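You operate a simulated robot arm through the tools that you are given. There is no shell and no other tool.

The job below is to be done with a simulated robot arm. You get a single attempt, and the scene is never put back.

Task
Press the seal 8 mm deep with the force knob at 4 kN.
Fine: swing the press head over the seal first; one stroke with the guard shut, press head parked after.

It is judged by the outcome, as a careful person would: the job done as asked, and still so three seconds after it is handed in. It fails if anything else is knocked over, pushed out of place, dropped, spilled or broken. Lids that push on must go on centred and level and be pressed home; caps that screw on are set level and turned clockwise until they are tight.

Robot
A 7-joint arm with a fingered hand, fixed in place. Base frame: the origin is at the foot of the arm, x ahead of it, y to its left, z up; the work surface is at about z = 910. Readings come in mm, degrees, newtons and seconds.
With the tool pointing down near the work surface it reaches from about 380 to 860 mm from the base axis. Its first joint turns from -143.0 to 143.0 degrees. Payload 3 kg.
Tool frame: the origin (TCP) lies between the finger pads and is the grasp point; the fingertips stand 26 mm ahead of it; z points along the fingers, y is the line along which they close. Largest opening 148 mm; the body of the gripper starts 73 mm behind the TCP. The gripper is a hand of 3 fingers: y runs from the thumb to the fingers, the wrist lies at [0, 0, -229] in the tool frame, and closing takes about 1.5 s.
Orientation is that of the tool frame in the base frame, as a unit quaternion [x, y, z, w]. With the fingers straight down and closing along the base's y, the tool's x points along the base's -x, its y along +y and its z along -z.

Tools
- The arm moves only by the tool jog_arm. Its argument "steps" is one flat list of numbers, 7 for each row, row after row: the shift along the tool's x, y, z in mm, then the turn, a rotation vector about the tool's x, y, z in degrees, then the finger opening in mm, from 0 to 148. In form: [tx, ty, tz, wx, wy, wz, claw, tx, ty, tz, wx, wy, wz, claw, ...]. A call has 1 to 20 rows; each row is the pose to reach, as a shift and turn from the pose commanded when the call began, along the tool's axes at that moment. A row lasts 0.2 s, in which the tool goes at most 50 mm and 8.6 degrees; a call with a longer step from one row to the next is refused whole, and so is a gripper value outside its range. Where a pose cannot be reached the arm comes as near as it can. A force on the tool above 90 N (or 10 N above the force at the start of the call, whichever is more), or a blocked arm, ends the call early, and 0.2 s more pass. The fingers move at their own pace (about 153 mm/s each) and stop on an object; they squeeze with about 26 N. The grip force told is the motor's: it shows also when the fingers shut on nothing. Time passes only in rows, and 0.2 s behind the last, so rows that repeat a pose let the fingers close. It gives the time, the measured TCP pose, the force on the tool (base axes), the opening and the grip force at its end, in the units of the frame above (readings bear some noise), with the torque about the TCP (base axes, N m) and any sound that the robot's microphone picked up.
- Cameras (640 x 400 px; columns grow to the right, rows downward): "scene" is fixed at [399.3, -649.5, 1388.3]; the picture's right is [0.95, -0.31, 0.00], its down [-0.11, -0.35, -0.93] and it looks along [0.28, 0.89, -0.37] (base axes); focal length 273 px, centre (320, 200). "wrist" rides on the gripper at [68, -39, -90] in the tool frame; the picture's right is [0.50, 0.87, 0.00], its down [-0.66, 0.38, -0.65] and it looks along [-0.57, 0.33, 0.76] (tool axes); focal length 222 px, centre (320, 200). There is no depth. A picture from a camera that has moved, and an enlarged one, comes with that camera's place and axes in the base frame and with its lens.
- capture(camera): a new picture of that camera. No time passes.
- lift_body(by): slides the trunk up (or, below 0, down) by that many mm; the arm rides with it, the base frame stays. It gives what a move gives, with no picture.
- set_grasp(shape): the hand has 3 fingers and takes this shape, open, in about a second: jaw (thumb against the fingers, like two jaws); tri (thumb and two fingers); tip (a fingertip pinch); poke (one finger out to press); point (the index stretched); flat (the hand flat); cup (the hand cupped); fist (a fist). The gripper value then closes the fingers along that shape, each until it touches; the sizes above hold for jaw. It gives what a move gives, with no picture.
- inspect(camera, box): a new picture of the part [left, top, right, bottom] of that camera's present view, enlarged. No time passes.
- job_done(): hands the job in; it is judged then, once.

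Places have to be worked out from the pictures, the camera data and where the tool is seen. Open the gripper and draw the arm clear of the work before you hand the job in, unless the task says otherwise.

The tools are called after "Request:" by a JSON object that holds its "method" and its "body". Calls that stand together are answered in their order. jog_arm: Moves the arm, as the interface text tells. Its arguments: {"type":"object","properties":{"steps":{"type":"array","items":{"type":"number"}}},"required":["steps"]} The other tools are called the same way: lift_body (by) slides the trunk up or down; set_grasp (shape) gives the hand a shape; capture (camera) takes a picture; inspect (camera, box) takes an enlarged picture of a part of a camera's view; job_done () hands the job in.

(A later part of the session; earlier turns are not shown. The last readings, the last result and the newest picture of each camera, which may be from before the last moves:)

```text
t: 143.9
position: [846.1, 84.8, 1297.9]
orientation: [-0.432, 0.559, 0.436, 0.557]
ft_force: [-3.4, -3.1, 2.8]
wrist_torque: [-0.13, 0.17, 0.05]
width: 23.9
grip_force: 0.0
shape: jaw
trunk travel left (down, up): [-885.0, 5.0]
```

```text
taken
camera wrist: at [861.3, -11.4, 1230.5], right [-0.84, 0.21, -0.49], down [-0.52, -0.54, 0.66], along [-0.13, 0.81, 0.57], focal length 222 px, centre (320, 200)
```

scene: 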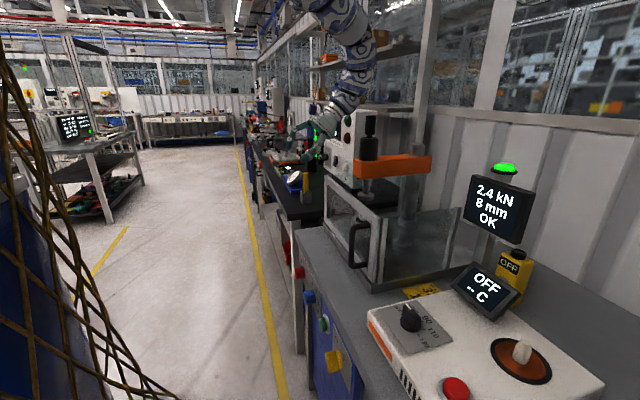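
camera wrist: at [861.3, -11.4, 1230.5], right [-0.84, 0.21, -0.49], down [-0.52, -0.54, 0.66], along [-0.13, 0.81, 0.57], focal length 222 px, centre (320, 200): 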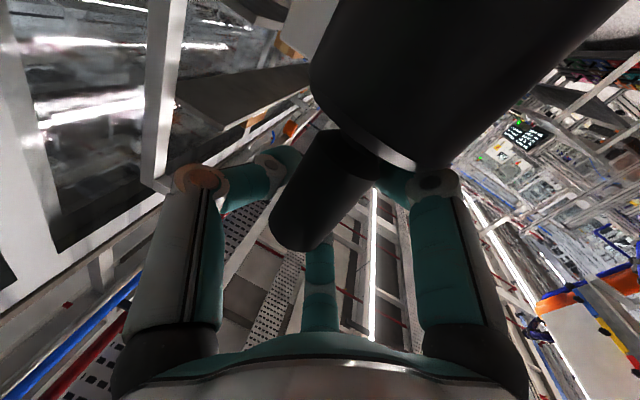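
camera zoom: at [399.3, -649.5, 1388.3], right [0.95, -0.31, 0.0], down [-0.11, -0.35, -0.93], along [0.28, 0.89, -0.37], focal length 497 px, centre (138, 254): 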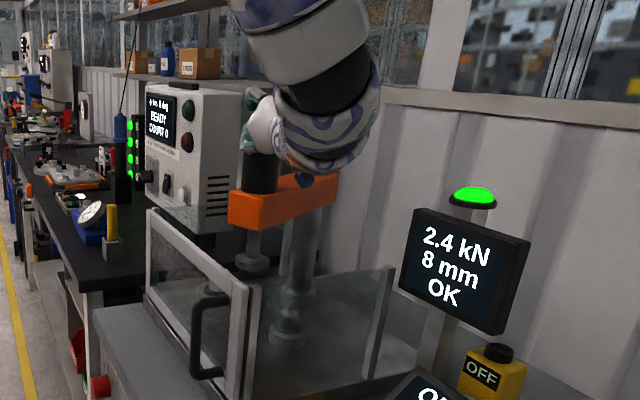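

The head follows. Continuing the arc back toward -116°.

Request:
{"method": "jog_arm", "body": {"steps": [0, -10.7, -10, 4, 0, 0, 24, 0, -23.1, -21.5, 8, 0, 0, 24, 0, -36.4, -31.7, 12, 0, 0, 24, 0, -50.4, -41.1, 16, 0, 0, 24, 0, -65.3, -49.4, 20, 0, 0, 24, 0, -81.1, -56.5, 25, 0, 0, 24, 0, -97.1, -62.4, 30, 0, 0, 24, 0, -113.7, -66.9, 35, 0, 0, 24]}}

Request:
{"method": "inspect", "body": {"camera": "scene", "box": [320, 60, 540, 280]}}

Request:
{"method": "capture", "body": {"camera": "wrist"}}

```text
t: 145.7
position: [943.9, -6.0, 1294.0]
orientation: [-0.246, 0.663, 0.25, 0.661]
ft_force: [-0.9, -0.5, 3.4]
wrist_torque: [-0.03, 0.11, 0.02]
width: 24.1
grip_force: 0.0
shape: jaw
out of reach, approached as far as the arm can: row 8
trunk travel left (down, up): [-885.0, 5.0]
```

```text
1.82 times, centred on (430, 170) of scene
camera zoom: at [399.3, -649.5, 1388.3], right [0.95, -0.31, 0.0], down [-0.11, -0.35, -0.93], along [0.28, 0.89, -0.37], focal length 497 px, centre (120, 254)
```

zoom: 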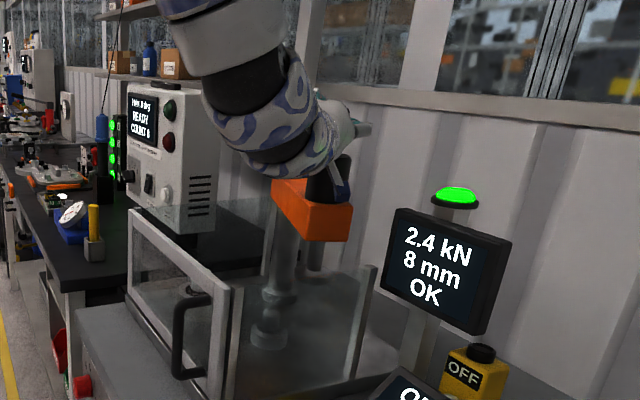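

```text
taken
camera wrist: at [901.8, -94.0, 1227.5], right [-0.57, 0.66, -0.5], down [-0.74, -0.15, 0.66], along [0.36, 0.74, 0.57], focal length 222 px, centre (320, 200)
```

wrist: 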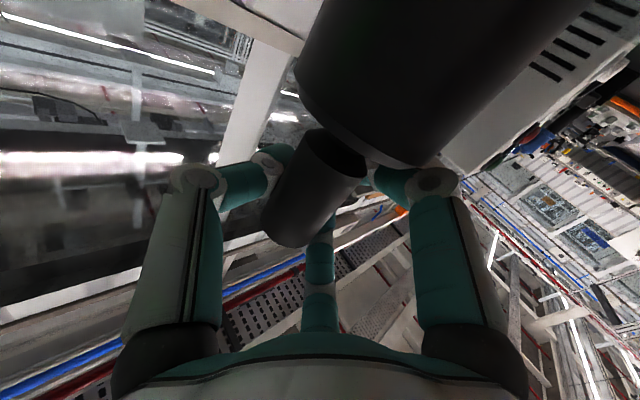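

Good progress (α≈-115°). I'll firm up the grip a little and continue through the bottom of the arc.

Request:
{"method": "jog_arm", "body": {"steps": [0, 0, 0, 0, 0, 0, 14, 0, 0, 0, 0, 0, 0, 14, 0, -15.7, 4.1, 6, 0, 0, 14, 0, -30.4, 12.3, 12, 0, 0, 14, 0, -44.3, 21.5, 18, 0, 0, 14, 0, -57.2, 31.9, 23, 0, 0, 14]}}

Request:
{"method": "inspect", "body": {"camera": "scene", "box": [340, 60, 560, 280]}}

Request:
{"method": "capture", "body": {"camera": "wrist"}}

```text
t: 147.1
position: [1003.1, -22.1, 1294.1]
orientation: [-0.112, 0.7, 0.111, 0.697]
ft_force: [-3.4, 32.1, 9.7]
wrist_torque: [-0.05, 0.7, 1.08]
width: 12.7
grip_force: 26.2
shape: jaw
out of reach, approached as far as the arm can: row 3, 4
trunk travel left (down, up): [-885.0, 5.0]
```

```text
1.82 times, centred on (450, 170) of scene
camera zoom: at [399.3, -649.5, 1388.3], right [0.95, -0.31, 0.0], down [-0.11, -0.35, -0.93], along [0.28, 0.89, -0.37], focal length 497 px, centre (84, 254)
```

zoom: 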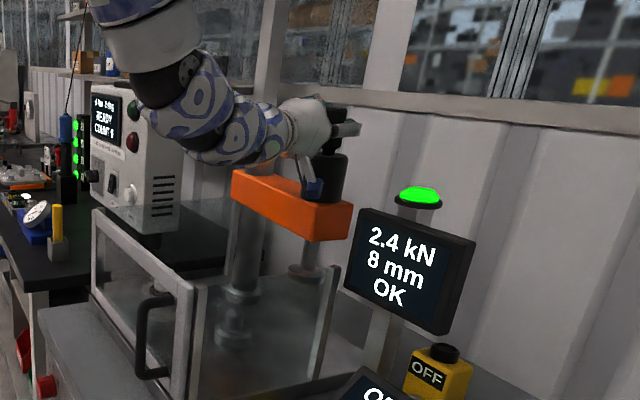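

```text
taken
camera wrist: at [929.7, -86.6, 1227.5], right [-0.27, 0.82, -0.5], down [-0.74, 0.16, 0.66], along [0.62, 0.55, 0.56], focal length 222 px, centre (320, 200)
```

wrist: 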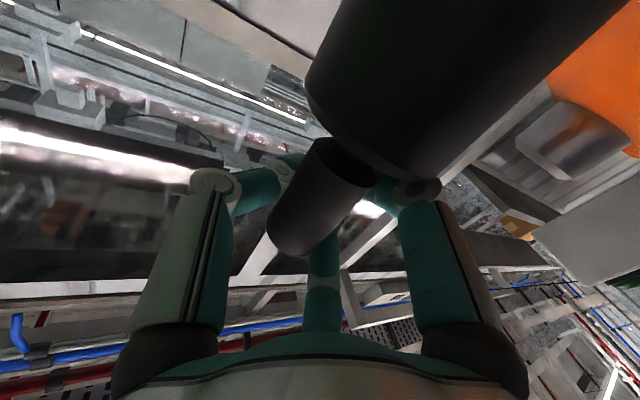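

32 N in +y shows the handle is deeper in the hand than assumed. I'll re-grip: open, back up ~27 mm so the handle is centred at the pads, and check.

Request:
{"method": "jog_arm", "body": {"steps": [0, 5, 0, 0, 0, 0, 60, 0, 5, 0, 0, 0, 0, 110, 0, 5, 0, 0, 0, 0, 110, 0, 6, -13, 0, 0, 0, 110, 0, 6, -27, 0, 0, 0, 110]}}

Request:
{"method": "capture", "body": {"camera": "wrist"}}

Request:
{"method": "inspect", "body": {"camera": "scene", "box": [380, 80, 540, 240]}}

```text
t: 148.3
position: [995.4, -28.5, 1283.3]
orientation: [-0.109, 0.701, 0.111, 0.696]
ft_force: [-0.8, 1.0, -0.7]
wrist_torque: [-0.02, -0.01, 0.02]
width: 109.4
grip_force: 0.0
shape: jaw
out of reach, approached as far as the arm can: row 4, 5
trunk travel left (down, up): [-885.0, 5.0]
```

```text
taken
camera wrist: at [920.2, -92.9, 1216.6], right [-0.27, 0.82, -0.5], down [-0.73, 0.16, 0.66], along [0.62, 0.54, 0.56], focal length 222 px, centre (320, 200)
```

wrist: 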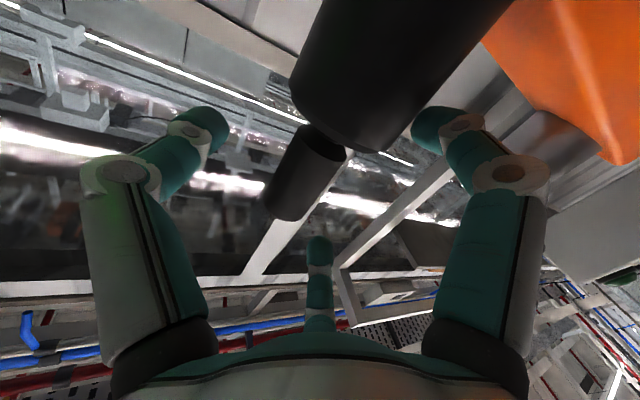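

```text
2.50 times, centred on (460, 160) of scene
camera zoom: at [399.3, -649.5, 1388.3], right [0.95, -0.31, 0.0], down [-0.11, -0.35, -0.93], along [0.28, 0.89, -0.37], focal length 684 px, centre (-30, 300)
```

zoom: 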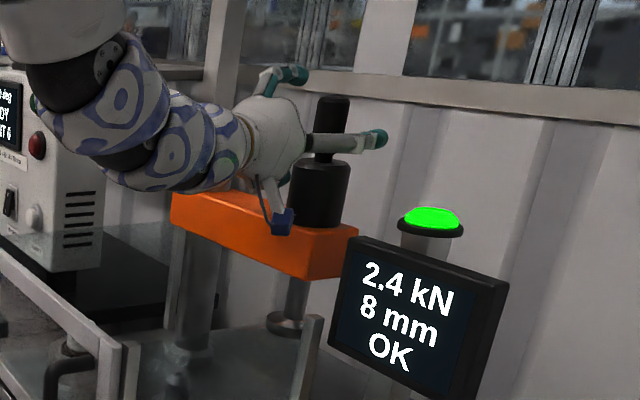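

The head coasted on to about (1020,-30). I'll advance ~20 mm, raise a bit and grip the handle at the pads.

Request:
{"method": "jog_arm", "body": {"steps": [-5, -4, 9, 0, 0, 0, 110, -10, -8.7, 19, 0, 0, 0, 110, -10, -8.7, 19, 0, 0, 0, 80, -10, -8.7, 19, 0, 0, 0, 50, -10, -8.7, 19, 0, 0, 0, 20, -10, -8.7, 19, 0, 0, 0, 15, -10, -8.7, 19, 0, 0, 0, 15]}}

Request:
{"method": "capture", "body": {"camera": "wrist"}}

```text
t: 149.9
position: [1016.2, -31.8, 1295.1]
orientation: [-0.109, 0.7, 0.111, 0.697]
ft_force: [0.4, 7.5, 3.5]
wrist_torque: [0.03, -0.03, -0.01]
width: 27.9
grip_force: 26.0
shape: jaw
trunk travel left (down, up): [-885.0, 5.0]
```

```text
taken
camera wrist: at [941.4, -94.8, 1228.0], right [-0.27, 0.82, -0.5], down [-0.74, 0.16, 0.66], along [0.62, 0.54, 0.56], focal length 222 px, centre (320, 200)
```

wrist: 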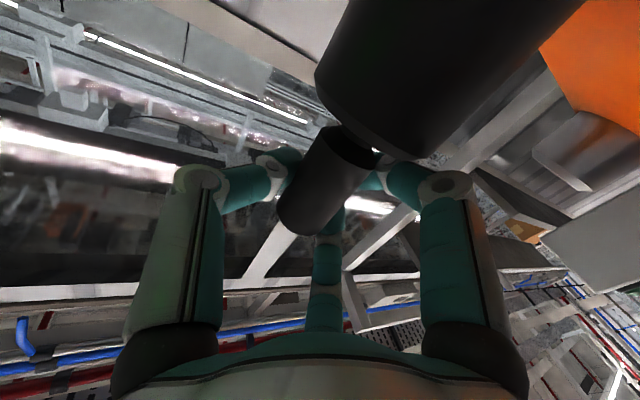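

Firm grip at the pads (28 mm). Continuing along the arc toward the parking position.

Request:
{"method": "jog_arm", "body": {"steps": [0, -2.9, 16.4, 4.7, 0, 0, 15, 0, -4.1, 32.2, 8.7, 0, 0, 15, 0, -3.9, 48.2, 11.7, 0, 0, 15, 0, -2.5, 64.1, 14.7, 0, 0, 15]}}

Request:
{"method": "capture", "body": {"camera": "scene"}}

Request:
{"method": "inspect", "body": {"camera": "scene", "box": [340, 100, 560, 310]}}

```text
t: 150.9
position: [1076.9, -15.0, 1294.0]
orientation: [-0.02, 0.709, 0.021, 0.705]
ft_force: [-1.7, 0.5, 6.8]
wrist_torque: [-0.02, -0.04, 0.27]
width: 24.3
grip_force: 25.1
shape: jaw
trunk travel left (down, up): [-885.0, 5.0]
```

```text
taken
```

scene: 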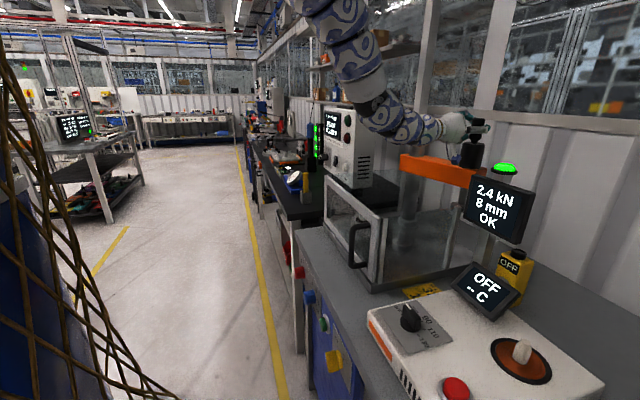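

```text
1.90 times, centred on (450, 205) of scene
camera zoom: at [399.3, -649.5, 1388.3], right [0.95, -0.31, 0.0], down [-0.11, -0.35, -0.93], along [0.28, 0.89, -0.37], focal length 521 px, centre (72, 190)
```

zoom: 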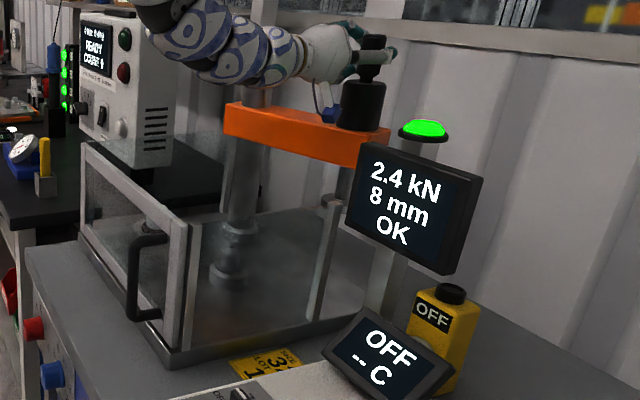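

Compared with the first picture, the head needs ~12 mm more along the arc (initial grip was at TCP (1093,-14)). I'll move there and compare.

Request:
{"method": "jog_arm", "body": {"steps": [0, 0.3, 6, 1, 0, 0, 15, 0, 0.6, 12, 2, 0, 0, 15, 0, 1.5, 17, 3, 0, 0, 15]}}

Request:
{"method": "inspect", "body": {"camera": "scene", "box": [340, 100, 560, 310]}}

```text
t: 151.7
position: [1094.4, -11.6, 1294.1]
orientation: [-0.001, 0.708, 0.002, 0.706]
ft_force: [3.4, -0.3, 7.3]
wrist_torque: [-0.07, 0.07, 0.01]
width: 23.4
grip_force: 25.8
shape: jaw
trunk travel left (down, up): [-885.0, 5.0]
```

```text
1.90 times, centred on (450, 205) of scene
camera zoom: at [399.3, -649.5, 1388.3], right [0.95, -0.31, 0.0], down [-0.11, -0.35, -0.93], along [0.28, 0.89, -0.37], focal length 521 px, centre (72, 190)
```

zoom: 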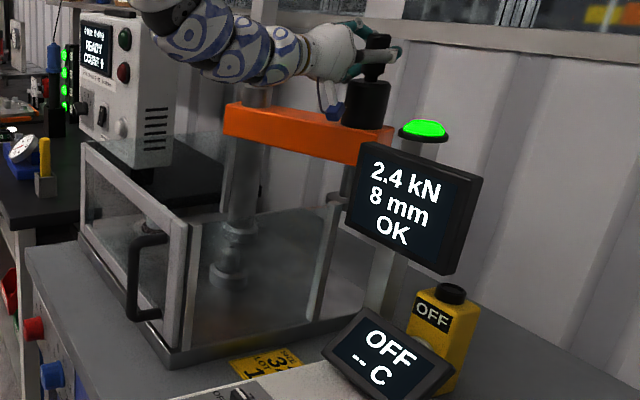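

Very close to the initial picture. I'll compare using the same crops taken at the start.

Request:
{"method": "inspect", "body": {"camera": "scene", "box": [460, 110, 560, 310]}}

Request:
{"method": "inspect", "body": {"camera": "scene", "box": [380, 60, 560, 220]}}

```text
2.00 times, centred on (510, 210) of scene
camera zoom: at [399.3, -649.5, 1388.3], right [0.95, -0.31, 0.0], down [-0.11, -0.35, -0.93], along [0.28, 0.89, -0.37], focal length 547 px, centre (-60, 180)
```

zoom: 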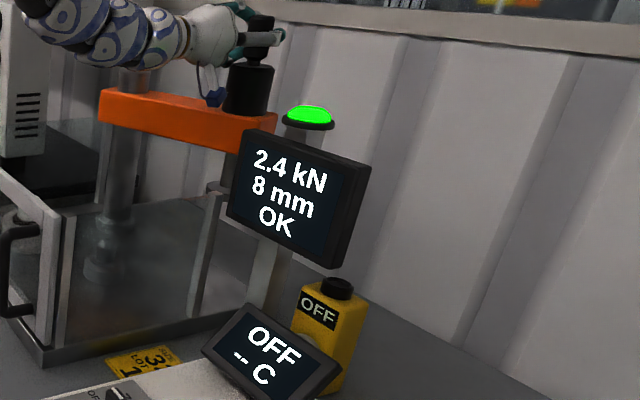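

```text
2.50 times, centred on (470, 140) of scene
camera zoom: at [399.3, -649.5, 1388.3], right [0.95, -0.31, 0.0], down [-0.11, -0.35, -0.93], along [0.28, 0.89, -0.37], focal length 684 px, centre (-55, 350)
```

zoom: 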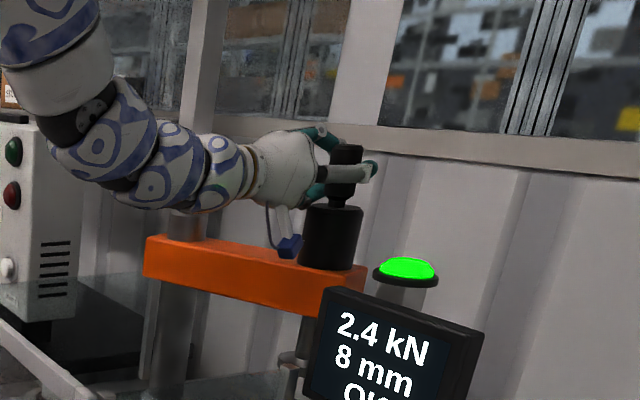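

About 3 px (≈4–5 mm along the arc) short of the initial park position. I'll push a little further and watch for a stop.

Request:
{"method": "jog_arm", "body": {"steps": [0, 1.4, 2.5, 0, 0, 0, 15, 0, 2.8, 5, 0, 0, 0, 15, 0, 2.8, 5, 0, 0, 0, 15]}}

Request:
{"method": "inspect", "body": {"camera": "scene", "box": [380, 60, 560, 220]}}

```text
t: 152.5
position: [1098.9, -9.6, 1293.8]
orientation: [-0.002, 0.708, 0.003, 0.706]
ft_force: [3.7, -3.9, 6.5]
wrist_torque: [-0.11, 0.03, 0.03]
width: 23.6
grip_force: 25.5
shape: jaw
trunk travel left (down, up): [-885.0, 5.0]
```

```text
2.50 times, centred on (470, 140) of scene
camera zoom: at [399.3, -649.5, 1388.3], right [0.95, -0.31, 0.0], down [-0.11, -0.35, -0.93], along [0.28, 0.89, -0.37], focal length 684 px, centre (-55, 350)
```

zoom: 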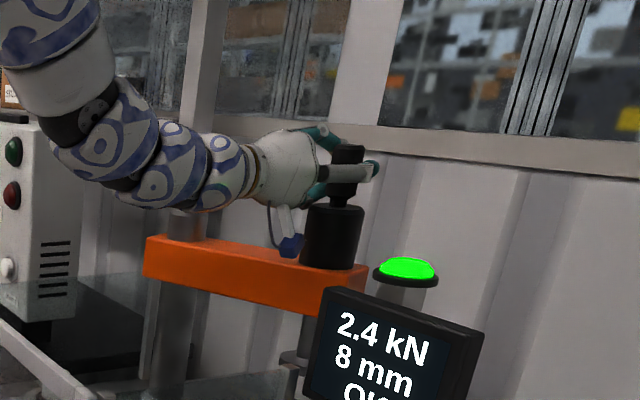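

Now it matches the starting picture (body edges 302–363, arm end 369). I'll test 3 mm more for a stop.

Request:
{"method": "jog_arm", "body": {"steps": [0, 1.5, 2.6, 0, 0, 0, 15, 0, 1.5, 2.6, 0, 0, 0, 15]}}

Request:
{"method": "inspect", "body": {"camera": "scene", "box": [380, 60, 560, 220]}}

```text
t: 153.1
position: [1101.6, -7.0, 1293.8]
orientation: [0.0, 0.709, 0.002, 0.705]
ft_force: [5.3, -3.3, 7.3]
wrist_torque: [-0.05, 0.05, 0.02]
width: 23.6
grip_force: 25.9
shape: jaw
trunk travel left (down, up): [-885.0, 5.0]
```

```text
2.50 times, centred on (470, 140) of scene
camera zoom: at [399.3, -649.5, 1388.3], right [0.95, -0.31, 0.0], down [-0.11, -0.35, -0.93], along [0.28, 0.89, -0.37], focal length 684 px, centre (-55, 350)
```

zoom: 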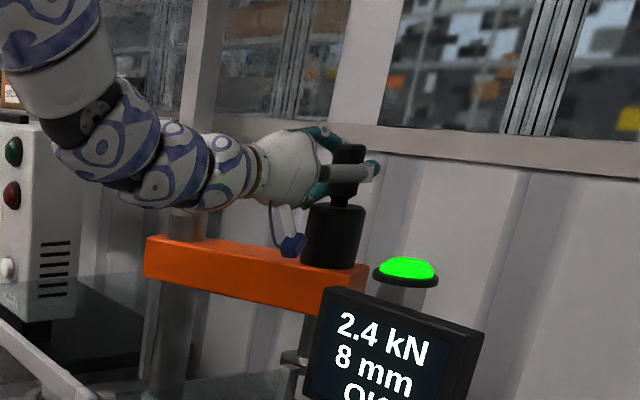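

Still aligned with the starting position to within ~1 px. I'll open the hand and withdraw straight back.

Request:
{"method": "jog_arm", "body": {"steps": [0, 0, 0, 0, 0, 0, 40, 0, 0, 0, 0, 0, 0, 80, 0, 0, 0, 0, 0, 0, 115, 0, 0, 0, 0, 0, 0, 115, 0, 0, -25, 0, 0, 0, 115, 0, 0, -50, 0, 0, 0, 115, 0, 0, -75, 0, 0, 0, 115, 0, 0, -90, 0, 0, 0, 115]}}

Request:
{"method": "capture", "body": {"camera": "wrist"}}

Request:
{"method": "inspect", "body": {"camera": "scene", "box": [380, 60, 560, 220]}}

```text
t: 154.9
position: [1012.1, -9.5, 1293.9]
orientation: [0.0, 0.709, 0.002, 0.705]
ft_force: [0.6, 0.3, -0.1]
wrist_torque: [0.0, -0.02, -0.01]
width: 115.1
grip_force: 0.2
shape: jaw
trunk travel left (down, up): [-885.0, 5.0]
```

```text
taken
camera wrist: at [920.6, -47.4, 1227.8], right [-0.01, 0.87, -0.5], down [-0.65, 0.38, 0.66], along [0.76, 0.33, 0.56], focal length 222 px, centre (320, 200)
```

wrist: 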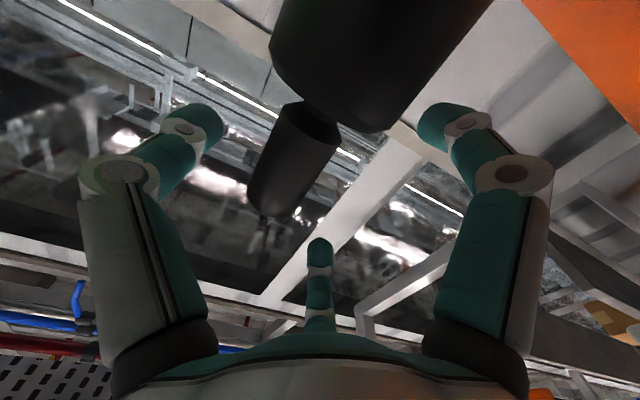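

```text
2.50 times, centred on (470, 140) of scene
camera zoom: at [399.3, -649.5, 1388.3], right [0.95, -0.31, 0.0], down [-0.11, -0.35, -0.93], along [0.28, 0.89, -0.37], focal length 684 px, centre (-55, 350)
```

zoom: 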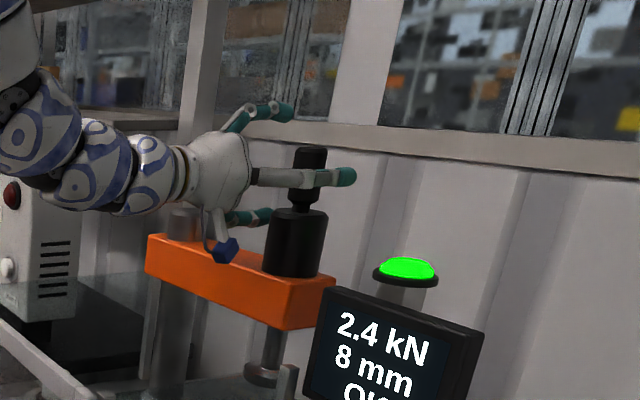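

The head came back ~50 mm with the hand (dragged or coasting). I'll wait a moment and see whether it is still moving.

Request:
{"method": "jog_arm", "body": {"steps": [0, 0, 0, 0, 0, 0, 115, 0, 0, 0, 0, 0, 0, 115]}}

Request:
{"method": "inspect", "body": {"camera": "scene", "box": [380, 60, 560, 220]}}

Request:
{"method": "capture", "body": {"camera": "wrist"}}

```text
t: 155.5
position: [1012.6, -7.8, 1294.9]
orientation: [-0.001, 0.709, 0.002, 0.705]
ft_force: [0.3, 0.0, -0.8]
wrist_torque: [-0.02, 0.0, 0.01]
width: 115.2
grip_force: 0.1
shape: jaw
trunk travel left (down, up): [-885.0, 5.0]
```

```text
2.50 times, centred on (470, 140) of scene
camera zoom: at [399.3, -649.5, 1388.3], right [0.95, -0.31, 0.0], down [-0.11, -0.35, -0.93], along [0.28, 0.89, -0.37], focal length 684 px, centre (-55, 350)
```

zoom: 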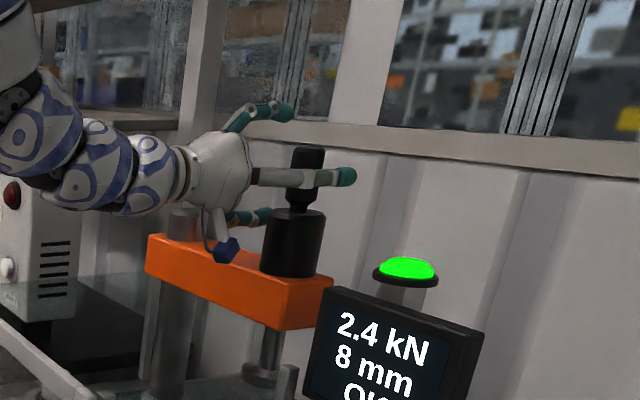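

```text
taken
camera wrist: at [921.5, -46.9, 1227.8], right [-0.01, 0.87, -0.5], down [-0.65, 0.37, 0.66], along [0.76, 0.33, 0.56], focal length 222 px, centre (320, 200)
```

wrist: 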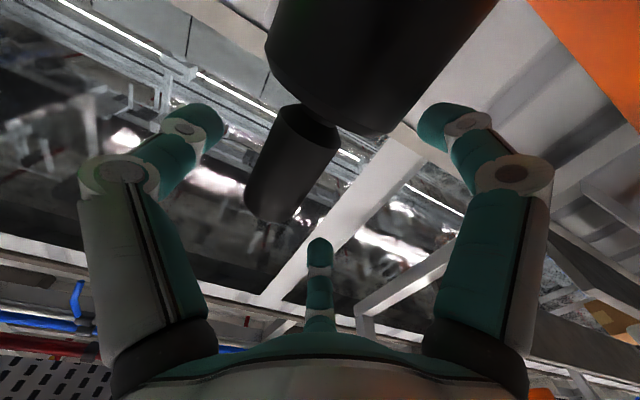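

The head drifted to about (1021,-29) and is nearly at rest; the opening fingers evidently pulled it. I'll re-grip it only with the fingertip pads (so nothing hooks behind it) and park it again, then release slowly.

Request:
{"method": "jog_arm", "body": {"steps": [0, -10, -1, 0, 0, 0, 115, 0, -20, -2, 0, 0, 0, 115, 0, -20, -2, 0, 0, 0, 115]}}

Request:
{"method": "capture", "body": {"camera": "wrist"}}

```text
t: 156.3
position: [1009.2, -28.2, 1295.4]
orientation: [-0.001, 0.709, 0.002, 0.705]
ft_force: [0.6, 0.0, 0.2]
wrist_torque: [-0.02, 0.01, 0.04]
width: 115.2
grip_force: 0.0
shape: jaw
trunk travel left (down, up): [-885.0, 5.0]
```

```text
taken
camera wrist: at [919.1, -66.2, 1228.2], right [-0.01, 0.87, -0.5], down [-0.65, 0.37, 0.66], along [0.76, 0.33, 0.56], focal length 222 px, centre (320, 200)
```

wrist: 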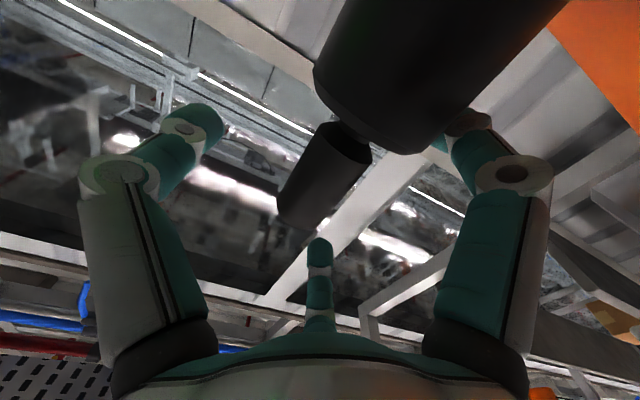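

The handle is centred laterally, ~10 mm ahead of the TCP. Closing on it.

Request:
{"method": "jog_arm", "body": {"steps": [0, -0.5, 0, 0, 0, 0, 80, 0, -0.5, 0, 0, 0, 0, 50, 0, -0.5, 0, 0, 0, 0, 25, 0, -0.5, 0, 0, 0, 0, 20, 0, -0.5, 0, 0, 0, 0, 20]}}

Request:
{"method": "capture", "body": {"camera": "wrist"}}

```text
t: 157.5
position: [1009.7, -26.0, 1294.5]
orientation: [-0.001, 0.708, 0.002, 0.706]
ft_force: [0.8, 6.5, 0.4]
wrist_torque: [-0.08, -0.01, -0.2]
width: 22.8
grip_force: 26.2
shape: jaw
trunk travel left (down, up): [-885.0, 5.0]
```

```text
taken
camera wrist: at [919.3, -65.5, 1228.0], right [-0.01, 0.87, -0.5], down [-0.65, 0.37, 0.66], along [0.76, 0.33, 0.56], focal length 222 px, centre (320, 200)
```

wrist: 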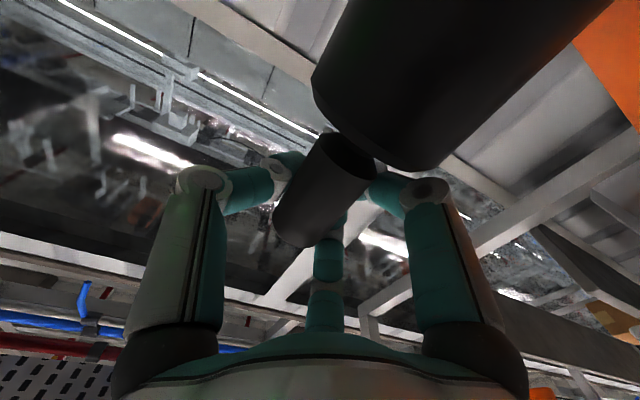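

The grip is centred on the handle now. I'll carry the head slowly along the arc to the parking position, decelerating at the end.

Request:
{"method": "jog_arm", "body": {"steps": [0, -2, 9.3, 0, 0, 0, 18, 0, -2.5, 19.3, 0, 0, 0, 18, 0, -1.5, 30.3, 0, 0, 0, 18, 0, 1, 41.3, 0, 0, 0, 18, 0, 4.5, 52.3, 0, 0, 0, 18, 0, 8.5, 62.3, 0, 0, 0, 18, 0, 11.5, 71.3, 0, 0, 0, 18, 0, 13.5, 78.3, 0, 0, 0, 18, 0, 15, 83.3, 0, 0, 0, 18, 0, 16, 86.3, 0, 0, 0, 18, 0, 16.8, 88.3, 0, 0, 0, 18, 0, 17.5, 89.8, 0, 0, 0, 18, 0, 17.5, 89.8, 0, 0, 0, 18, 0, 17.5, 89.8, 0, 0, 0, 18]}}

Request:
{"method": "inspect", "body": {"camera": "scene", "box": [380, 60, 560, 220]}}

Request:
{"method": "capture", "body": {"camera": "wrist"}}

```text
t: 160.5
position: [1100.9, -11.0, 1294.0]
orientation: [-0.001, 0.709, 0.003, 0.705]
ft_force: [2.9, -2.5, 7.0]
wrist_torque: [-0.05, 0.11, 0.1]
width: 19.3
grip_force: 26.0
shape: jaw
trunk travel left (down, up): [-885.0, 5.0]
```

```text
2.50 times, centred on (470, 140) of scene
camera zoom: at [399.3, -649.5, 1388.3], right [0.95, -0.31, 0.0], down [-0.11, -0.35, -0.93], along [0.28, 0.89, -0.37], focal length 684 px, centre (-55, 350)
```

zoom: 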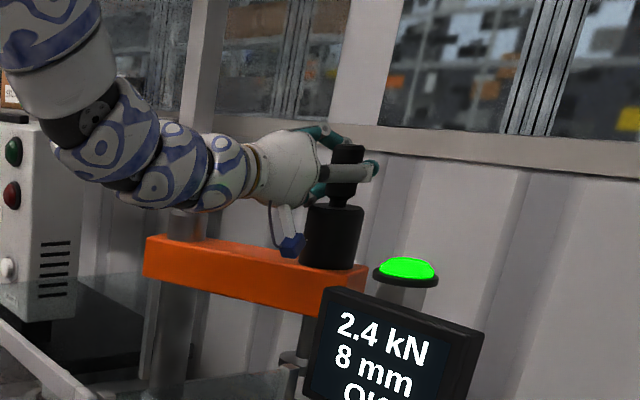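

```text
taken
camera wrist: at [1009.1, -48.6, 1227.4], right [-0.01, 0.87, -0.5], down [-0.65, 0.37, 0.66], along [0.76, 0.33, 0.56], focal length 222 px, centre (320, 200)
```

wrist: 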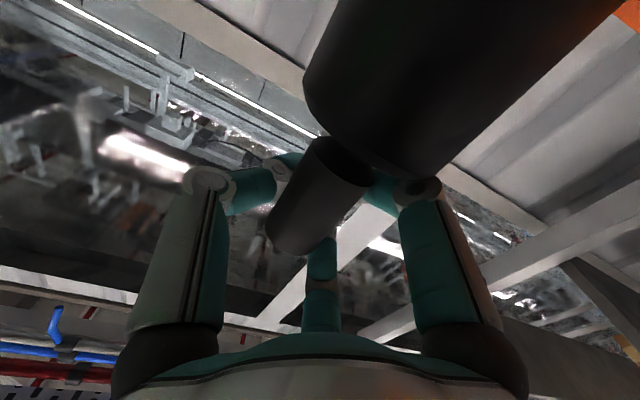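

About 1–2 px short of the start position. I'll nudge ~4 mm further along the arc, pause, then open slowly while easing the hand forward so the fingertips don't pull the handle back.

Request:
{"method": "jog_arm", "body": {"steps": [0, 1, 2, 0, 0, 0, 18, 0, 2, 4, 0, 0, 0, 18, 0, 2.5, 5, 0, 0, 0, 18, 0, 2.5, 5, 0, 0, 0, 18, 0, 2.5, 5, 0, 0, 0, 18]}}

Request:
{"method": "inspect", "body": {"camera": "scene", "box": [380, 60, 560, 220]}}

```text
t: 161.7
position: [1104.3, -7.9, 1294.0]
orientation: [-0.001, 0.709, 0.002, 0.706]
ft_force: [2.6, -2.9, 7.0]
wrist_torque: [-0.06, 0.03, 0.18]
width: 19.6
grip_force: 26.0
shape: jaw
trunk travel left (down, up): [-885.0, 5.0]
```

```text
2.50 times, centred on (470, 140) of scene
camera zoom: at [399.3, -649.5, 1388.3], right [0.95, -0.31, 0.0], down [-0.11, -0.35, -0.93], along [0.28, 0.89, -0.37], focal length 684 px, centre (-55, 350)
```

zoom: 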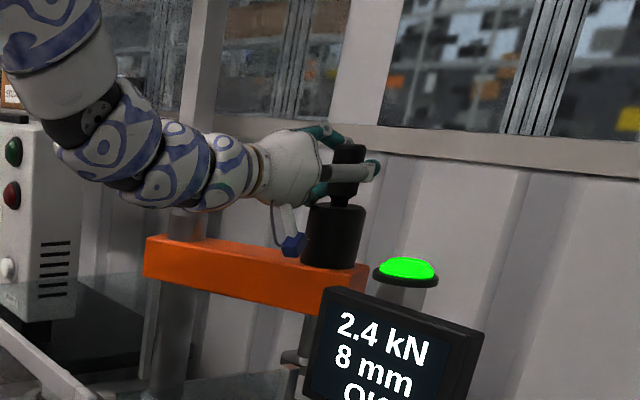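

Now at the start position (+1 px). Opening slowly with a slight forward ease.

Request:
{"method": "jog_arm", "body": {"steps": [0, 0, 3, 0, 0, 0, 24, 0, 0, 6, 0, 0, 0, 30, 0, 0, 9, 0, 0, 0, 38, 0, 0, 10, 0, 0, 0, 48, 0, 0, 10, 0, 0, 0, 60]}}

Request:
{"method": "inspect", "body": {"camera": "scene", "box": [380, 60, 560, 220]}}

Request:
{"method": "capture", "body": {"camera": "wrist"}}

```text
t: 162.9
position: [1115.0, -7.6, 1292.4]
orientation: [-0.001, 0.709, 0.002, 0.705]
ft_force: [-0.2, 1.7, 1.4]
wrist_torque: [0.13, 0.02, -0.08]
width: 60.1
grip_force: 0.1
shape: jaw
trunk travel left (down, up): [-885.0, 5.0]
```

```text
2.50 times, centred on (470, 140) of scene
camera zoom: at [399.3, -649.5, 1388.3], right [0.95, -0.31, 0.0], down [-0.11, -0.35, -0.93], along [0.28, 0.89, -0.37], focal length 684 px, centre (-55, 350)
```

zoom: 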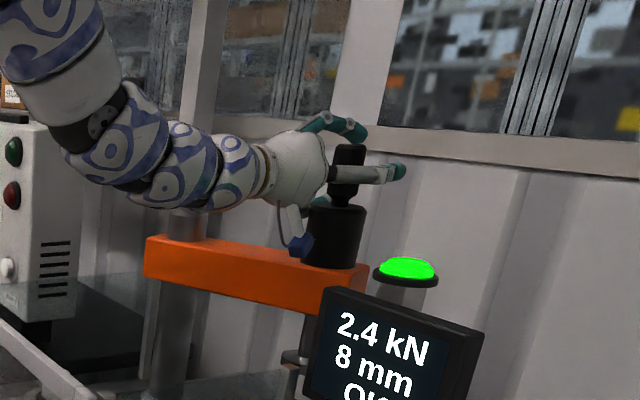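

```text
taken
camera wrist: at [1023.7, -45.7, 1226.1], right [-0.01, 0.87, -0.5], down [-0.65, 0.37, 0.66], along [0.76, 0.33, 0.56], focal length 222 px, centre (320, 200)
```

wrist: 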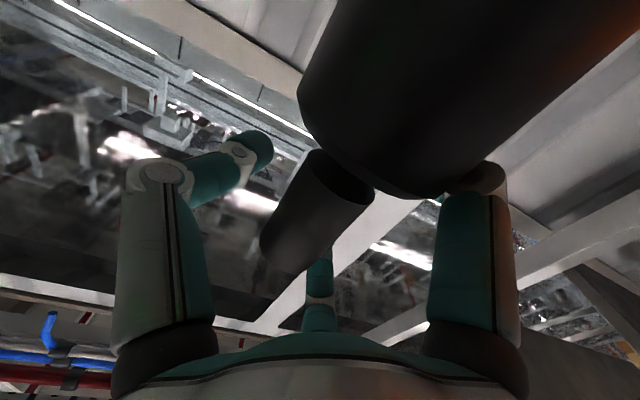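

The head stays parked (body 303–366, arm end 370). The lower finger is curled beside the black body and probably hooked it last time, so I'll open fully and raise the hand before retreating.

Request:
{"method": "jog_arm", "body": {"steps": [0, 0, 0, 0, 0, 0, 80, 0, 0, 0, 0, 0, 0, 100, 0, 0, 0, 0, 0, 0, 120, 0, 0, 0, 0, 0, 0, 140, 0, 0, 0, 0, 0, 0, 148, -8, 0, 0, 0, 0, 0, 148, -18, 0, 0, 0, 0, 0, 148, -30, 0, 0, 0, 0, 0, 148, -40, 0, 0, 0, 0, 0, 148]}}

Request:
{"method": "inspect", "body": {"camera": "scene", "box": [380, 60, 560, 220]}}

Request:
{"method": "capture", "body": {"camera": "wrist"}}

```text
t: 164.9
position: [1114.0, -6.1, 1335.2]
orientation: [-0.002, 0.709, 0.004, 0.705]
ft_force: [-0.7, -0.2, -0.7]
wrist_torque: [0.03, -0.02, -0.01]
width: 148.1
grip_force: 0.1
shape: jaw
trunk travel left (down, up): [-885.0, 5.0]
```

```text
2.50 times, centred on (470, 140) of scene
camera zoom: at [399.3, -649.5, 1388.3], right [0.95, -0.31, 0.0], down [-0.11, -0.35, -0.93], along [0.28, 0.89, -0.37], focal length 684 px, centre (-55, 350)
```

zoom: 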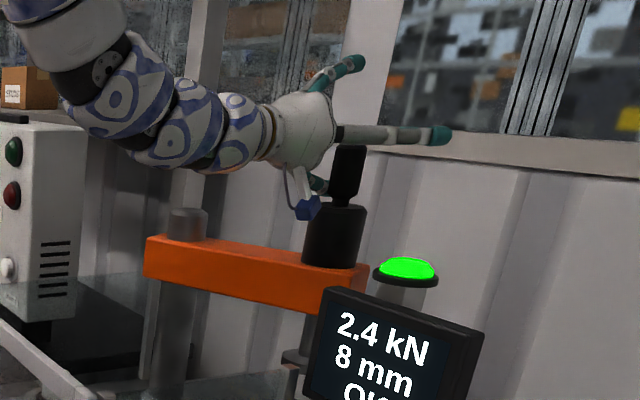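

```text
taken
camera wrist: at [1023.9, -45.2, 1267.7], right [-0.01, 0.87, -0.5], down [-0.65, 0.37, 0.66], along [0.76, 0.33, 0.56], focal length 222 px, centre (320, 200)
```

wrist: 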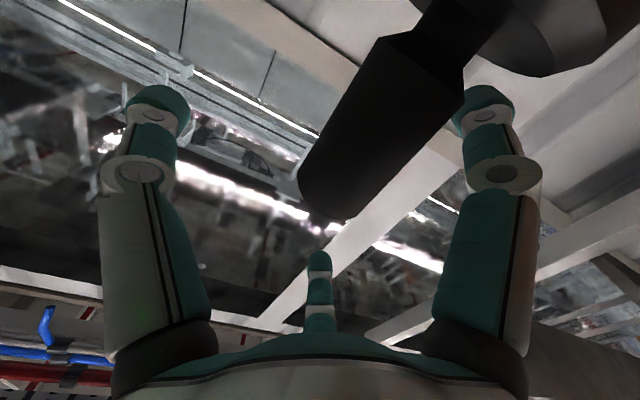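

Head still parked; hand is rising clear. I'll raise another 55 mm so all fingers are above the handle, then retreat.

Request:
{"method": "jog_arm", "body": {"steps": [-14, 0, 0, 0, 0, 0, 148, -28, 0, 0, 0, 0, 0, 148, -42, 0, 0, 0, 0, 0, 148, -58, 0, 0, 0, 0, 0, 148]}}

Request:
{"method": "jog_arm", "body": {"steps": [0, 0, -25, 0, 0, 0, 148, 0, 0, -50, 0, 0, 0, 148, 0, 0, -75, 0, 0, 0, 148, 0, 0, -100, 0, 0, 0, 148]}}

Request:
{"method": "inspect", "body": {"camera": "scene", "box": [380, 60, 560, 220]}}

Request:
{"method": "inspect", "body": {"camera": "scene", "box": [340, 100, 560, 310]}}

```text
t: 165.9
position: [1115.8, -8.0, 1389.7]
orientation: [-0.001, 0.709, 0.002, 0.705]
ft_force: [-0.6, 0.9, 0.0]
wrist_torque: [0.0, -0.01, -0.01]
width: 147.9
grip_force: 0.0
shape: jaw
trunk travel left (down, up): [-885.0, 5.0]
```

```text
t: 166.9
position: [1033.0, -4.8, 1376.9]
orientation: [-0.002, 0.708, 0.002, 0.706]
ft_force: [-0.7, 0.4, 0.3]
wrist_torque: [0.0, 0.0, -0.04]
width: 147.9
grip_force: 0.1
shape: jaw
out of reach, approached as far as the arm can: row 3, 4
trunk travel left (down, up): [-885.0, 5.0]
```

```text
2.50 times, centred on (470, 140) of scene
camera zoom: at [399.3, -649.5, 1388.3], right [0.95, -0.31, 0.0], down [-0.11, -0.35, -0.93], along [0.28, 0.89, -0.37], focal length 684 px, centre (-55, 350)
```

zoom: 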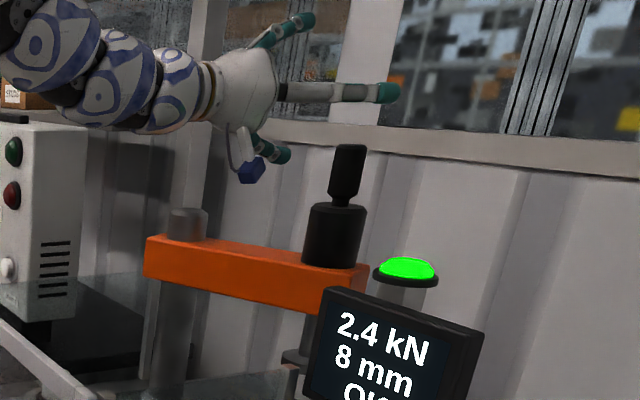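

```text
1.90 times, centred on (450, 205) of scene
camera zoom: at [399.3, -649.5, 1388.3], right [0.95, -0.31, 0.0], down [-0.11, -0.35, -0.93], along [0.28, 0.89, -0.37], focal length 521 px, centre (72, 190)
```

zoom: 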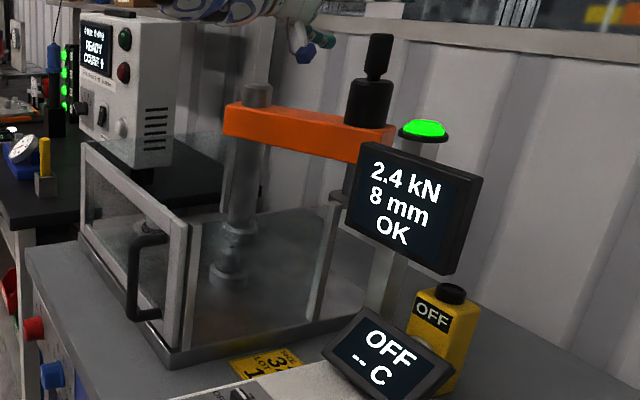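

The head is parked exactly as at the start, the guard is shut, and the display shows 8 mm OK. I'll fold the hand back to its starting pose, clear of the work.

Request:
{"method": "jog_arm", "body": {"steps": [-2.1, 4.1, -11.8, 0, 8.1, 0, 148, -4.2, 8.2, -23.6, 0, 16.3, 0, 148, -6.3, 12.3, -35.4, 0, 24.5, 0, 148, -8.4, 16.4, -47.2, 0, 32.7, 0, 148, -10.5, 20.5, -59, 0, 40.9, 0, 148, -12.6, 24.6, -70.8, 0, 49, 0, 148, -14.7, 28.7, -82.6, 0, 57.2, 0, 148, -16.8, 32.8, -94.4, 0, 65.4, 0, 148, -18.9, 36.9, -106.2, 0, 73.6, 0, 148, -21, 41, -118, 0, 81.8, 0, 148, -23, 45, -130, 0, 90, 0, 148]}}

Request:
{"method": "capture", "body": {"camera": "scene"}}

Request:
{"method": "capture", "body": {"camera": "wrist"}}

```text
t: 169.3
position: [961.3, 59.7, 1207.3]
orientation: [0.011, 0.936, 0.02, 0.351]
ft_force: [-0.6, -0.1, -0.3]
wrist_torque: [-0.02, 0.02, -0.03]
width: 148.0
grip_force: 0.1
shape: jaw
out of reach, approached as far as the arm can: row 1, 2, 3, 4, 5, 6, 7, 8, 9, 10, 11
trunk travel left (down, up): [-885.0, 5.0]
```

```text
taken
```

scene: 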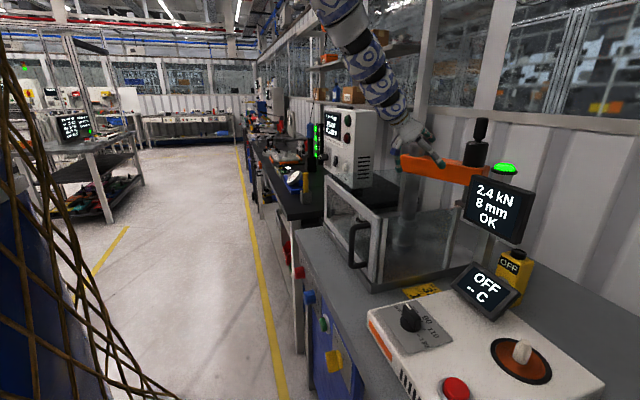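

```text
taken
camera wrist: at [850.7, 20.9, 1230.0], right [-0.37, 0.88, -0.29], down [0.07, 0.34, 0.94], along [0.93, 0.33, -0.18], focal length 222 px, centre (320, 200)
```

wrist: 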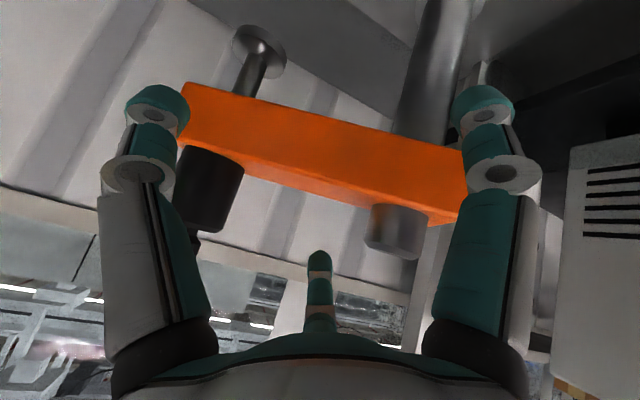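

The hand ended lower than intended at (961,60,1207) but touched nothing. I'll bring it back to a downward pose at about (840,40,1251), clear of the press head.

Request:
{"method": "jog_arm", "body": {"steps": [13, -2.7, -11.4, 0, 7, 0, 148, 26.1, -6.7, -25.4, 0, 14, 0, 148, 37.9, -9.7, -43.7, 0, 21, 0, 148, 48.2, -12.7, -64.6, 0, 28, 0, 148, 58, -16.7, -87.7, 0, 35, 0, 148, 62.6, -19.7, -112.9, 0, 41, 0, 148]}}

Request:
{"method": "capture", "body": {"camera": "wrist"}}

Request:
{"method": "inspect", "body": {"camera": "scene", "box": [340, 100, 560, 310]}}

```text
t: 170.7
position: [857.5, 101.0, 1132.6]
orientation: [-0.004, 0.952, 0.052, 0.301]
ft_force: [0.4, 0.5, -1.1]
wrist_torque: [0.01, 0.0, 0.0]
width: 147.7
grip_force: 0.1
shape: jaw
out of reach, approached as far as the arm can: row 1, 2, 3, 4, 5, 6
trunk travel left (down, up): [-885.0, 5.0]
```

```text
taken
camera wrist: at [751.0, 55.0, 1165.1], right [-0.44, 0.87, -0.2], down [0.15, 0.3, 0.94], along [0.88, 0.39, -0.26], focal length 222 px, centre (320, 200)
```

wrist: 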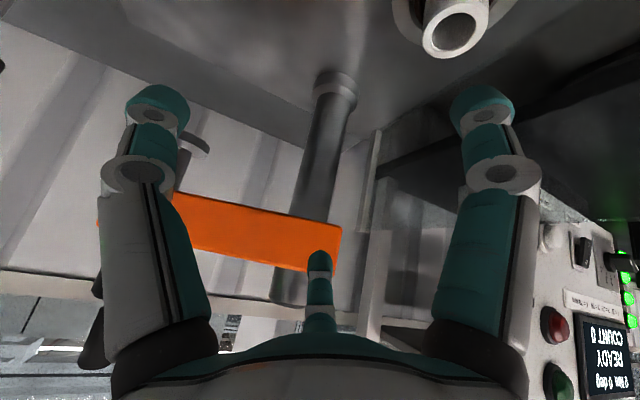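

```text
1.90 times, centred on (450, 205) of scene
camera zoom: at [399.3, -649.5, 1388.3], right [0.95, -0.31, 0.0], down [-0.11, -0.35, -0.93], along [0.28, 0.89, -0.37], focal length 521 px, centre (72, 190)
```

zoom: 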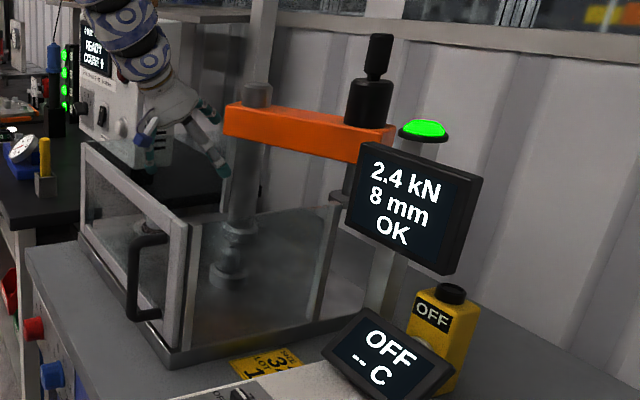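

The wrist can't reach straight-down in the present arm posture and slid lower (857,101,1133), touching nothing. I'll move up and outward with the orientation kept.

Request:
{"method": "jog_arm", "body": {"steps": [-40.9, -12.5, -15.6, 0, 0, 0, 148, -81.9, -30, -31.8, 0, 0, 0, 148, -120.5, -47.3, -49.7, 0, 0, 0, 148, -152.8, -60.1, -65.3, 0, 0, 0, 148]}}

Request:
{"method": "capture", "body": {"camera": "scene"}}

```text
t: 171.7
position: [948.5, 64.5, 1194.8]
orientation: [0.008, 0.939, 0.049, 0.34]
ft_force: [-0.1, -0.7, -0.7]
wrist_torque: [0.0, 0.0, 0.04]
width: 147.9
grip_force: 0.0
shape: jaw
out of reach, approached as far as the arm can: row 1, 2, 3, 4
trunk travel left (down, up): [-885.0, 5.0]
```

```text
taken
```

scene: 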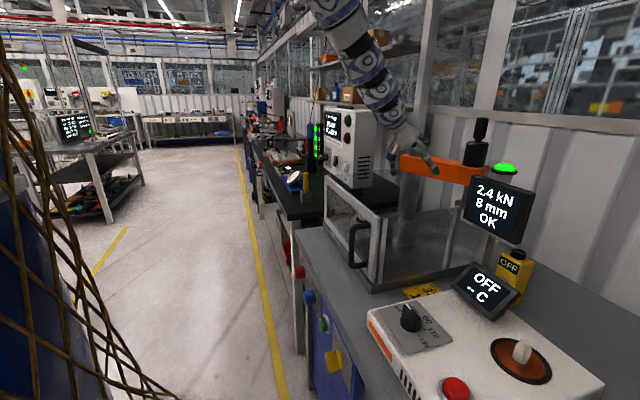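

In this posture higher positions need the tool closer to horizontal. I'll pitch it up again while moving to about (1000,-20,1300), well short of the parked head, and then swing the hand away to the right/front.

Request:
{"method": "jog_arm", "body": {"steps": [-12, -11, -4, 0, -7.1, 0, 148, -27, -22, -10, 0, -14.3, 0, 148, -43, -33, -17, 0, -21.4, 0, 148, -60, -44, -26, 0, -28.6, 0, 148, -77, -55, -35, 0, -35.7, 0, 148, -94, -65, -45, 0, -42.9, 0, 148, -110, -75, -55, 0, -50, 0, 148]}}

Request:
{"method": "capture", "body": {"camera": "scene"}}

```text
t: 173.3
position: [999.4, -20.9, 1301.7]
orientation: [0.028, 0.706, 0.042, 0.706]
ft_force: [-0.6, 0.5, 0.1]
wrist_torque: [0.03, 0.03, 0.03]
width: 147.9
grip_force: 0.0
shape: jaw
out of reach, approached as far as the arm can: row 2, 3, 4, 5, 6
trunk travel left (down, up): [-885.0, 5.0]
```

```text
taken
```

scene: 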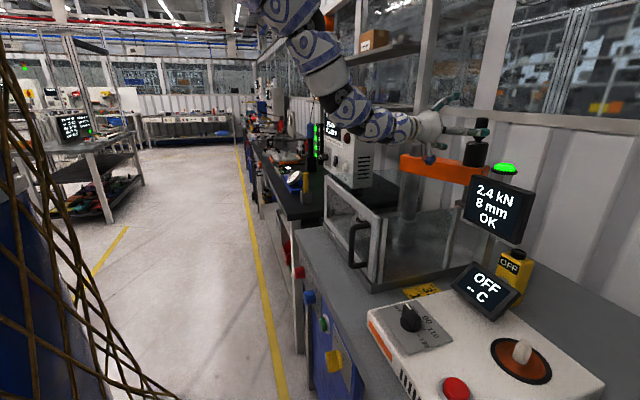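

Now I swing the hand away from the head to a free spot above the plate, yawing left, ending near (840,44,1300).

Request:
{"method": "jog_arm", "body": {"steps": [-0.3, -2.9, -4.5, -7, 0.7, 0, 148, -0.5, -4.7, -11.5, -13.9, 1.4, 0, 148, -0.6, -5.5, -21.5, -20.9, 2.1, 0, 148, -0.4, -3.3, -33.4, -27.9, 2.8, 0, 148, 0.1, 1.9, -46.3, -34.8, 3.5, 0, 148, 0.9, 10.1, -59.2, -41.8, 4.2, 0, 148, 1.9, 20.4, -73.9, -48.8, 4.9, 0, 148, 3, 31.7, -90.7, -55.7, 5.5, 0, 148, 4.1, 43, -108.5, -62.7, 6.2, 0, 148, 5, 53.3, -126.3, -69.7, 6.9, 0, 148, 5.8, 61.6, -143.1, -76.6, 7.6, 0, 148, 6.4, 67.9, -157.9, -83.6, 8.3, 0, 148]}}

Request:
{"method": "capture", "body": {"camera": "scene"}}

Request:
{"method": "inspect", "body": {"camera": "scene", "box": [340, 100, 560, 310]}}

```text
t: 175.9
position: [842.4, 45.3, 1300.7]
orientation: [-0.453, 0.544, 0.504, 0.495]
ft_force: [0.1, 0.1, -0.1]
wrist_torque: [0.01, 0.03, -0.01]
width: 148.1
grip_force: 0.0
shape: jaw
out of reach, approached as far as the arm can: row 1, 2, 3, 4, 5, 6
trunk travel left (down, up): [-885.0, 5.0]
```

```text
taken
```

scene: 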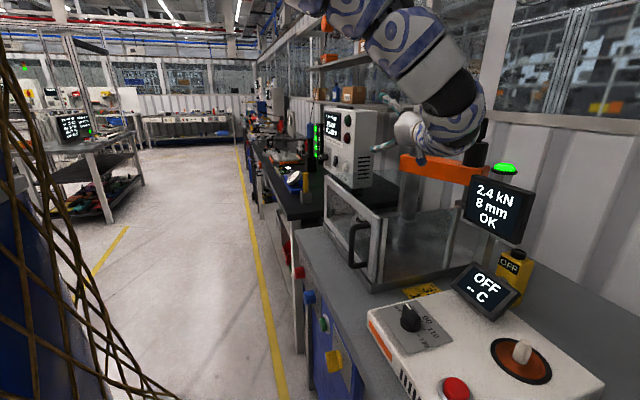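

```text
1.90 times, centred on (450, 205) of scene
camera zoom: at [399.3, -649.5, 1388.3], right [0.95, -0.31, 0.0], down [-0.11, -0.35, -0.93], along [0.28, 0.89, -0.37], focal length 521 px, centre (72, 190)
```

zoom: 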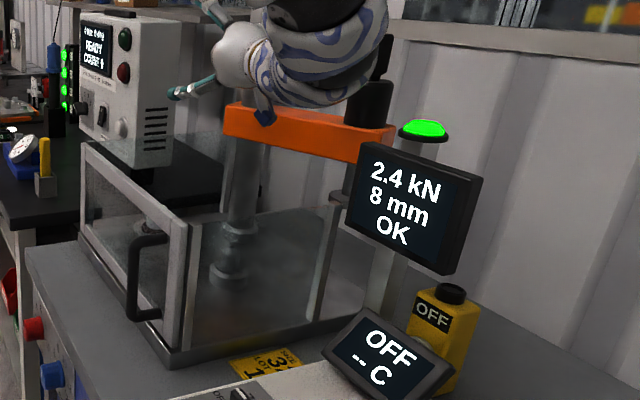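

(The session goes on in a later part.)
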